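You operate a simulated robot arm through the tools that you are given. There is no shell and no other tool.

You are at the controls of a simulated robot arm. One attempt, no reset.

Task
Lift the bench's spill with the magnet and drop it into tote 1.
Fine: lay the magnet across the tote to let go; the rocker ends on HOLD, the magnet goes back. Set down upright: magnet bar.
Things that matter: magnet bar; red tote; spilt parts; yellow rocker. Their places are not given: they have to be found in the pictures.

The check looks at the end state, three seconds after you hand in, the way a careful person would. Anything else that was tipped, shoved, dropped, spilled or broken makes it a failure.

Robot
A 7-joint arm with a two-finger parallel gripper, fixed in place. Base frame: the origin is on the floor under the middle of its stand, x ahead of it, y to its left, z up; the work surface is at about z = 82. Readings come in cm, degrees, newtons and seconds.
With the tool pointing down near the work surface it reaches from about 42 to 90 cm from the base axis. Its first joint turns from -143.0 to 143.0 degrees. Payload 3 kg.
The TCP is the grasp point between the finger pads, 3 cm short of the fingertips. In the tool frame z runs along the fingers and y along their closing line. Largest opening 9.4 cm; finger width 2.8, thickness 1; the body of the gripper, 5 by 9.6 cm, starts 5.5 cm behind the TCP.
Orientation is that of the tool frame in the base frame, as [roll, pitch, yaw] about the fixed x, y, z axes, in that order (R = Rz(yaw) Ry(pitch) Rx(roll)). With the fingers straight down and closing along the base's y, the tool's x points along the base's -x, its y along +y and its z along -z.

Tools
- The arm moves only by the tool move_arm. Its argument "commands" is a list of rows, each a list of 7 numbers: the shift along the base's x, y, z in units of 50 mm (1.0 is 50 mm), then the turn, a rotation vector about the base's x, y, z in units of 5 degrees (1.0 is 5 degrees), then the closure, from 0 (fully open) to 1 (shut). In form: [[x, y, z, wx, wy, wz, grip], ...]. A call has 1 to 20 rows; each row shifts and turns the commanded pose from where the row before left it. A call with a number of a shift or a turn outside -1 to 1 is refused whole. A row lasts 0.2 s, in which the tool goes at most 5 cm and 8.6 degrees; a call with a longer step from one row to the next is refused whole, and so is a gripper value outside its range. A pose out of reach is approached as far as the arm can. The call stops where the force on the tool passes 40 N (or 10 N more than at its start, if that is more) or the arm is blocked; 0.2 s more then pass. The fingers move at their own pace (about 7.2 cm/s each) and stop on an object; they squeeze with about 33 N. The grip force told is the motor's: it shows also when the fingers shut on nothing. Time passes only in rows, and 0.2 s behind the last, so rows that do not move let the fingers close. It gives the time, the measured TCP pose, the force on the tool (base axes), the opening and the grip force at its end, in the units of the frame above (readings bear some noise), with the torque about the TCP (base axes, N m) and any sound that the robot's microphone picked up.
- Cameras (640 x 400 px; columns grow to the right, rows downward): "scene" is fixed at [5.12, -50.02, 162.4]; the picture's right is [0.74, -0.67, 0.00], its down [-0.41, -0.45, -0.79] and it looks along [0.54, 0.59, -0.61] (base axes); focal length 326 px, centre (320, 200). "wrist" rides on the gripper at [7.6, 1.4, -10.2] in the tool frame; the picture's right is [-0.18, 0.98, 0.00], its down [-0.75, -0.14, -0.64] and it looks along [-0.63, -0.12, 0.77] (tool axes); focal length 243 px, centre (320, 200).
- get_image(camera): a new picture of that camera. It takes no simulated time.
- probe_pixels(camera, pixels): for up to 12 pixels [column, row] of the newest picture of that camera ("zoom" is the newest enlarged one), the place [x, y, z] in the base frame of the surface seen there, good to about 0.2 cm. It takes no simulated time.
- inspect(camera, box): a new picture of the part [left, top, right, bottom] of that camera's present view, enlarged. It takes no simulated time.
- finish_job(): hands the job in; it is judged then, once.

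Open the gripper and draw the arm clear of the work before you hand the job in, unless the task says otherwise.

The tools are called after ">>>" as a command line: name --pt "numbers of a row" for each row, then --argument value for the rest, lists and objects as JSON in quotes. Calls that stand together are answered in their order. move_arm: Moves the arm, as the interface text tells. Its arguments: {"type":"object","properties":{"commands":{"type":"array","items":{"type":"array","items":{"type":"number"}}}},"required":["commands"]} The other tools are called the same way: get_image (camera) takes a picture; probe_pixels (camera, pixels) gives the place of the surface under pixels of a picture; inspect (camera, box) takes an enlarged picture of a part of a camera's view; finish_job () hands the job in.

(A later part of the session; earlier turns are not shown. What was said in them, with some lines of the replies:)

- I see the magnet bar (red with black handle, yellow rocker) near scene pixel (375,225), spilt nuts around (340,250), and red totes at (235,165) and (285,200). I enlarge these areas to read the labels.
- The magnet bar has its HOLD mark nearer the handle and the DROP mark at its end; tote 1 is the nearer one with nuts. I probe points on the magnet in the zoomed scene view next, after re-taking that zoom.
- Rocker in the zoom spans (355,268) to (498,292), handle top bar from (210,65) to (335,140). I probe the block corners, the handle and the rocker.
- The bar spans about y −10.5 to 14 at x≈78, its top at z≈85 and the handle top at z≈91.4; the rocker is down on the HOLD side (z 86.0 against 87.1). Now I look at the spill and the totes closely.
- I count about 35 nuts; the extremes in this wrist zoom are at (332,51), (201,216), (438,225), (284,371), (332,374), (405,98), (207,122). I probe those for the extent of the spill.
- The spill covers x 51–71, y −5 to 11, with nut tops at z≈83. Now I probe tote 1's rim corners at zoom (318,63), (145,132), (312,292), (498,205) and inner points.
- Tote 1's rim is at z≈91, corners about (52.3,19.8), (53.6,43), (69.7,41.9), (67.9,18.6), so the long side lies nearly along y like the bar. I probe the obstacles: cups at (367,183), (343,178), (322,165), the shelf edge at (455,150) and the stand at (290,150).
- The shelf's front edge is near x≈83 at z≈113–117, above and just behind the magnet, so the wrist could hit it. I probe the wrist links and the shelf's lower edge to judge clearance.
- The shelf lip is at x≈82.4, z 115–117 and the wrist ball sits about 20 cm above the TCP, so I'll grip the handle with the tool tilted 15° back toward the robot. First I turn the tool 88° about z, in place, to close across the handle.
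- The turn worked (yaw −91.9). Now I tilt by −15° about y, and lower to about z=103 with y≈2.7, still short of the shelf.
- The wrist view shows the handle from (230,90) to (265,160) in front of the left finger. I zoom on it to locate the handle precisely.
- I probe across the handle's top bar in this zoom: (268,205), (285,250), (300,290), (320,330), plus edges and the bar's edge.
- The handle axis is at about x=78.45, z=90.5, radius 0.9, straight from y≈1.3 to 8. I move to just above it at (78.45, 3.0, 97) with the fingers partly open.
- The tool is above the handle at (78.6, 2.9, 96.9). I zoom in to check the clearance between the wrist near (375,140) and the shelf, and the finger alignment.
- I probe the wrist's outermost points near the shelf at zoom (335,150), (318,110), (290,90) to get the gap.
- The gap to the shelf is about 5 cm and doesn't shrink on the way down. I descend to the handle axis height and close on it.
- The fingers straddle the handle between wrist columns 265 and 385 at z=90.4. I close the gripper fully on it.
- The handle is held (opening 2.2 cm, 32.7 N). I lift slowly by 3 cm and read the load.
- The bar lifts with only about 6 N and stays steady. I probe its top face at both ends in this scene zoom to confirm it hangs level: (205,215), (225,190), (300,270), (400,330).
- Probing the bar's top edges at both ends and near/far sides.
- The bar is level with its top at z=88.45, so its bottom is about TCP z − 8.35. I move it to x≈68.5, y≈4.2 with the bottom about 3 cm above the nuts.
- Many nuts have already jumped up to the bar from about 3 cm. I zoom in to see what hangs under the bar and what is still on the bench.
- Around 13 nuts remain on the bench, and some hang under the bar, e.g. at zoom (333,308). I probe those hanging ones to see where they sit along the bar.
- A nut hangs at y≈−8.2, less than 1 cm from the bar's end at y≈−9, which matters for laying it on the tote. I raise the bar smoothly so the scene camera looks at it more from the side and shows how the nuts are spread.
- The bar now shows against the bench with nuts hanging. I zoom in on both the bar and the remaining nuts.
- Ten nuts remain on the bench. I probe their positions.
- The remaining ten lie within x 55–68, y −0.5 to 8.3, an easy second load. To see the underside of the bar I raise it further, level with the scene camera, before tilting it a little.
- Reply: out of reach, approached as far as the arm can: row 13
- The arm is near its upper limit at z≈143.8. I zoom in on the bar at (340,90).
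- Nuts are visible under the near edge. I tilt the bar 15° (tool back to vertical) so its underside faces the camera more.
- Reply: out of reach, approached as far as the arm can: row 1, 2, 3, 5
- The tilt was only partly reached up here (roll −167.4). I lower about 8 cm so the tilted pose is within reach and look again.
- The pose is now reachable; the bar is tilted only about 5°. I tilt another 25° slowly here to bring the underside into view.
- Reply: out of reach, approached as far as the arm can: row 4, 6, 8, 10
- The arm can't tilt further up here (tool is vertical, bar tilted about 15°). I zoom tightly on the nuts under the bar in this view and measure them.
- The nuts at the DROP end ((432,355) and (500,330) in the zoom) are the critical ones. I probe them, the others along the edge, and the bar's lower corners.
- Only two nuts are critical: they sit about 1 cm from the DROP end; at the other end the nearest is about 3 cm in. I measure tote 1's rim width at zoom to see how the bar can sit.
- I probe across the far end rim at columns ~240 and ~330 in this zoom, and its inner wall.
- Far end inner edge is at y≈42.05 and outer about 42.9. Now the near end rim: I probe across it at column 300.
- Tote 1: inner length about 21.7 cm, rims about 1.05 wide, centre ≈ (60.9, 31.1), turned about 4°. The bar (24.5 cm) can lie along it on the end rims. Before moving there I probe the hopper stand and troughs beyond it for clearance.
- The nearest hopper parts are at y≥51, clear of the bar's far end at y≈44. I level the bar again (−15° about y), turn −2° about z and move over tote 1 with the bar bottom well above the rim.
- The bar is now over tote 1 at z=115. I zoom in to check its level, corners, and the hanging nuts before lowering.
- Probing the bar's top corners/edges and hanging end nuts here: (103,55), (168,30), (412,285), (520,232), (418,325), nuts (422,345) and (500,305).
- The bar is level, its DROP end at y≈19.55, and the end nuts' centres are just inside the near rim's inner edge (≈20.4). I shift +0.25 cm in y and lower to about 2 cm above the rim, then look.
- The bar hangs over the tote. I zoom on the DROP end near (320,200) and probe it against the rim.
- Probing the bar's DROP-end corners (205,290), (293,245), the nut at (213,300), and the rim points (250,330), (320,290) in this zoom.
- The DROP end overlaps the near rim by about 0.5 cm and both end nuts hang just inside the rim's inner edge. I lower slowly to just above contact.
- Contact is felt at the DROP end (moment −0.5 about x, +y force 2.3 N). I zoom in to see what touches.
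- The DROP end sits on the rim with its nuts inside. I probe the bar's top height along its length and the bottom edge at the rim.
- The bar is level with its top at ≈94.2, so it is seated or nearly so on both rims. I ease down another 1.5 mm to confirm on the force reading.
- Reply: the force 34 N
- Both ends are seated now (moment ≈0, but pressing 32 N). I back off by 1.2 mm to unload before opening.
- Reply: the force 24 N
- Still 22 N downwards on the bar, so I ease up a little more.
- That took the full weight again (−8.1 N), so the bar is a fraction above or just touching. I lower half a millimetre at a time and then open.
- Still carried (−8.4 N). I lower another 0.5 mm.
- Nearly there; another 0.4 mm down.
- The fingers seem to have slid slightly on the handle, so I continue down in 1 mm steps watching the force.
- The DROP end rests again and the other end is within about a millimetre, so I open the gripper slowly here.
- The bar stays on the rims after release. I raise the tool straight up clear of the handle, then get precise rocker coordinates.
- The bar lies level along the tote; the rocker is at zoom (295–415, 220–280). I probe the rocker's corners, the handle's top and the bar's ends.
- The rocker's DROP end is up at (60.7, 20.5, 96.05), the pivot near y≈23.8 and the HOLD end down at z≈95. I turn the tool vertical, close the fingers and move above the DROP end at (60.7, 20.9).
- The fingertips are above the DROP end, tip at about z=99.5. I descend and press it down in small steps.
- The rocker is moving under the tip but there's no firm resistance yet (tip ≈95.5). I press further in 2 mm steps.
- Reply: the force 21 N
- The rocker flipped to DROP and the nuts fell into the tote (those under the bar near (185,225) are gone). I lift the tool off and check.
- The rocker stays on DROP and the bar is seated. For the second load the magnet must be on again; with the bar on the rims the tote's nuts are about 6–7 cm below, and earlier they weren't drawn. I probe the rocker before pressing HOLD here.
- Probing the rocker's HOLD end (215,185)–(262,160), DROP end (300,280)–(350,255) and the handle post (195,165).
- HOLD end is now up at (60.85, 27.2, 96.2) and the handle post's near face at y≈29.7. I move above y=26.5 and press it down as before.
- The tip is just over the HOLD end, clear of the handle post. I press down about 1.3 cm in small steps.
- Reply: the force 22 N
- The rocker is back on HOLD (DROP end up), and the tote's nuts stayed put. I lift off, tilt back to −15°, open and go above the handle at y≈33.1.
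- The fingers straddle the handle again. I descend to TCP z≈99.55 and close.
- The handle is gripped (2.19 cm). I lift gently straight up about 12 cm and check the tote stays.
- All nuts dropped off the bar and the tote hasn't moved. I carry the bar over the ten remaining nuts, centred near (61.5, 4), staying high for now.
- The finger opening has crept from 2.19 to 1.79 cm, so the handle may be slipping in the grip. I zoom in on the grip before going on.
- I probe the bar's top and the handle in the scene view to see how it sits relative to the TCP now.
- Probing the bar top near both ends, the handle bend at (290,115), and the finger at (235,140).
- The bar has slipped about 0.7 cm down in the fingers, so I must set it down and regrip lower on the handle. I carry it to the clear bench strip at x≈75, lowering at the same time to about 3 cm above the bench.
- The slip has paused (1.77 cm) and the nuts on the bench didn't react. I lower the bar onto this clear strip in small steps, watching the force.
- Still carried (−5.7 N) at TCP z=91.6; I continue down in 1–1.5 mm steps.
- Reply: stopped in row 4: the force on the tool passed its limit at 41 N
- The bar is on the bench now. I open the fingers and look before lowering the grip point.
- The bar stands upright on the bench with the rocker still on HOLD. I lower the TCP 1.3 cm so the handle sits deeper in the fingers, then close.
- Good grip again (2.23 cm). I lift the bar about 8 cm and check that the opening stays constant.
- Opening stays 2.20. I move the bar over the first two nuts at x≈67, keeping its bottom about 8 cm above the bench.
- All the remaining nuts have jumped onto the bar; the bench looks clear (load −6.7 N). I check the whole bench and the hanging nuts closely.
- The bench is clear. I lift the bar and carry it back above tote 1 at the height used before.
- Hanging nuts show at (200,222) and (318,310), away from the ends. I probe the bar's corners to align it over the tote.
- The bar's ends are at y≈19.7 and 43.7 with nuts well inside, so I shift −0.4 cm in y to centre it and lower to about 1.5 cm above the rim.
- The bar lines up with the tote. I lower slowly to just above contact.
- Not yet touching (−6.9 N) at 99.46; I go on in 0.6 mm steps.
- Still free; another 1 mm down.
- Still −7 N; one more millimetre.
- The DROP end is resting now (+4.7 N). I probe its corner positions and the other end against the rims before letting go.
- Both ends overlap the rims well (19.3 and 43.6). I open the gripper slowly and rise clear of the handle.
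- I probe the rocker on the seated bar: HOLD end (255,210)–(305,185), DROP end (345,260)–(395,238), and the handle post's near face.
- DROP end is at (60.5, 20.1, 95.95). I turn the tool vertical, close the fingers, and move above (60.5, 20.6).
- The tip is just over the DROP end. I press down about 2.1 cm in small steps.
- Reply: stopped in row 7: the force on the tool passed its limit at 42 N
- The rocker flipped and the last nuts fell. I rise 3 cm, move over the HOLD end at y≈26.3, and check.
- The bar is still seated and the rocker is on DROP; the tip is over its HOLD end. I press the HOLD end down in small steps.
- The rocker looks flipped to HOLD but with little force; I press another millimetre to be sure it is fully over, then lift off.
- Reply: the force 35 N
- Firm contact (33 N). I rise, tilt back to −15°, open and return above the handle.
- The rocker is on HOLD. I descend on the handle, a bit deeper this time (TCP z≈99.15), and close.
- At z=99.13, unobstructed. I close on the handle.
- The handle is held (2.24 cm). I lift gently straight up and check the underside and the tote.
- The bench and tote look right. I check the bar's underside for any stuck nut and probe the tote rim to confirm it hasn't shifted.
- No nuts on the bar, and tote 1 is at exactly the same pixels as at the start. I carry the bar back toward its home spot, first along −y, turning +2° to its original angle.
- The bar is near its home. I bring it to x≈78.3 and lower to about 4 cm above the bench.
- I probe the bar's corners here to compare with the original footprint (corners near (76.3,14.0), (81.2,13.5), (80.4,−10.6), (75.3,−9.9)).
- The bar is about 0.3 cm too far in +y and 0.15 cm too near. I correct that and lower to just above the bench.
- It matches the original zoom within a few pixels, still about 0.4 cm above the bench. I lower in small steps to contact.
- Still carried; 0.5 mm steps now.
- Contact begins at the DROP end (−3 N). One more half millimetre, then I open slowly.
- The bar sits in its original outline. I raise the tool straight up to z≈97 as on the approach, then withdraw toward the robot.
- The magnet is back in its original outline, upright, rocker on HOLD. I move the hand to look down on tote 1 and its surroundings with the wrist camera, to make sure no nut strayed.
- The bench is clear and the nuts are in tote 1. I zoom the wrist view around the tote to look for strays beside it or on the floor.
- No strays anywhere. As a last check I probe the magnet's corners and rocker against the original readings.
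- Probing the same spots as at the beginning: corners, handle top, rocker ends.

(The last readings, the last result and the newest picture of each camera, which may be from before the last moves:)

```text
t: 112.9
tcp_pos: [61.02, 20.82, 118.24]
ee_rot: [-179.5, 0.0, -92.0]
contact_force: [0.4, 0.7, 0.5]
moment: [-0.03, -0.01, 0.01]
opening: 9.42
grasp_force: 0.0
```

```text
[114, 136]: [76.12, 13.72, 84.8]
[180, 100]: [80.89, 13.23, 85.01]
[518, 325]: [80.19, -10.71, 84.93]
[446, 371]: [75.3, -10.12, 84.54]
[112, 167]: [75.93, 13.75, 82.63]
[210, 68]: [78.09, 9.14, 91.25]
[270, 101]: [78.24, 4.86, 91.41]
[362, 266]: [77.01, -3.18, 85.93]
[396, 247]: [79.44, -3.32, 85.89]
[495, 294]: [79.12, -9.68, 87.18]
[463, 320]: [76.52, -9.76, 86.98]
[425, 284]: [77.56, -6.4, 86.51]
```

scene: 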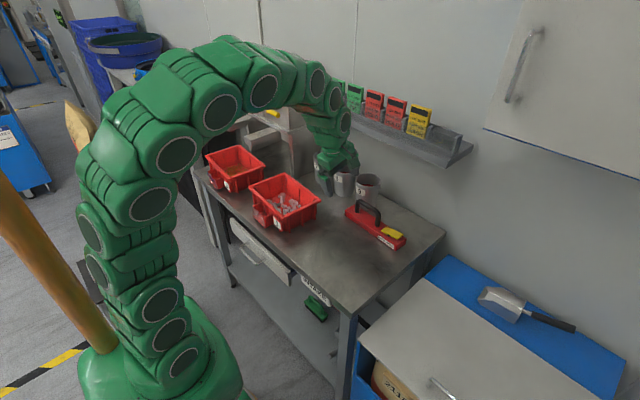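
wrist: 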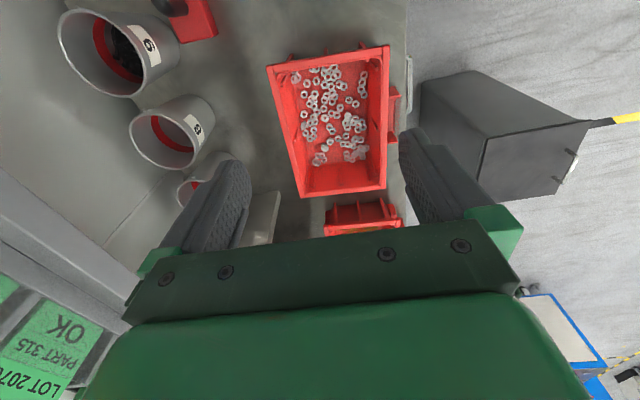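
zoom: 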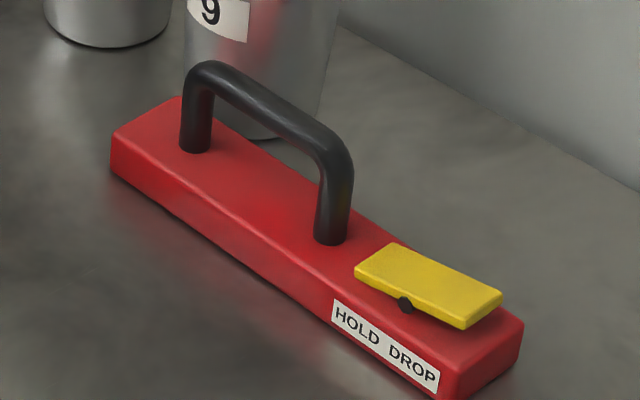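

The magnet is within 0.2–0.3 cm of its original place and the rocker is on HOLD (85.9 against 87.1). I draw the arm back clear of the work to its starting area, gripper open.

>>> move_arm --pt "0 -0.2 0.2 0 0 0 0" --pt "-0.1 -0.5 0.2 0 0 0 0" --pt "-0.2 -0.5 0.1 0 0 0 0" --pt "-0.2 -0.5 0 0 0 0 0" --pt "-0.2 -0.5 0 0 0 0 0" --pt "-0.2 -0.5 0 0 0 0 0" --pt "-0.2 -0.3 0 0 0 0 0" --pt "-0.1 -0.2 0 0 0 0 0" --pt "0 0 0 0 0 0 0" --pt "0 0 0 0 0 0 0"

>>> get_image --camera "scene"

```text
t: 115.1
tcp_pos: [54.8, 4.59, 120.65]
ee_rot: [-179.6, 0.2, -92.0]
contact_force: [-0.7, -0.2, -0.1]
moment: [0.03, -0.01, -0.01]
opening: 9.41
grasp_force: 0.0
```

```text
taken
```

scene: 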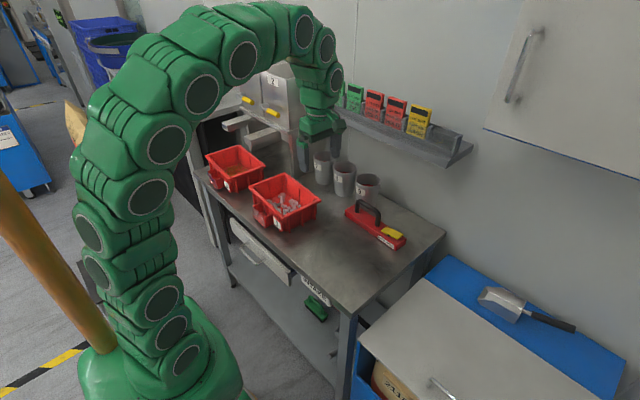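

The bench is clear: the spill is in tote 1, the magnet at (375,225) is back in place and upright with the rocker on HOLD, and the arm is clear with the gripper open. I hand the job in.

>>> finish_job

```text
The job is handed in.
```

The job is handed in. All of the spill I could see (I counted about 35 nuts) is in tote 1, and the bench is clear. The result of the check hasn't come back.

- **Spill:** I moved it in two loads, laying the magnet along tote 1's rims each time and pressing the rocker to DROP. Close-up pictures showed no strays on the bench, around the tote or on the visible floor. I didn't make an exact count of the nuts in the tote.
- **Magnet bar:** it is upright in its original place, within about 0.3 cm of the starting readings, with the yellow rocker on HOLD.
- **Slip on the way:** going back for the second load, the handle slid about 0.7 cm in the fingers. I set the bar down on a clear part of the bench, gripped it again lower on the handle and carried on. Nothing was dropped.
- **Everything else:** tote 1 matched its starting position in the pictures. I saw no change to tote 2, the cups or the shelf. The arm is back near its start with the gripper open.
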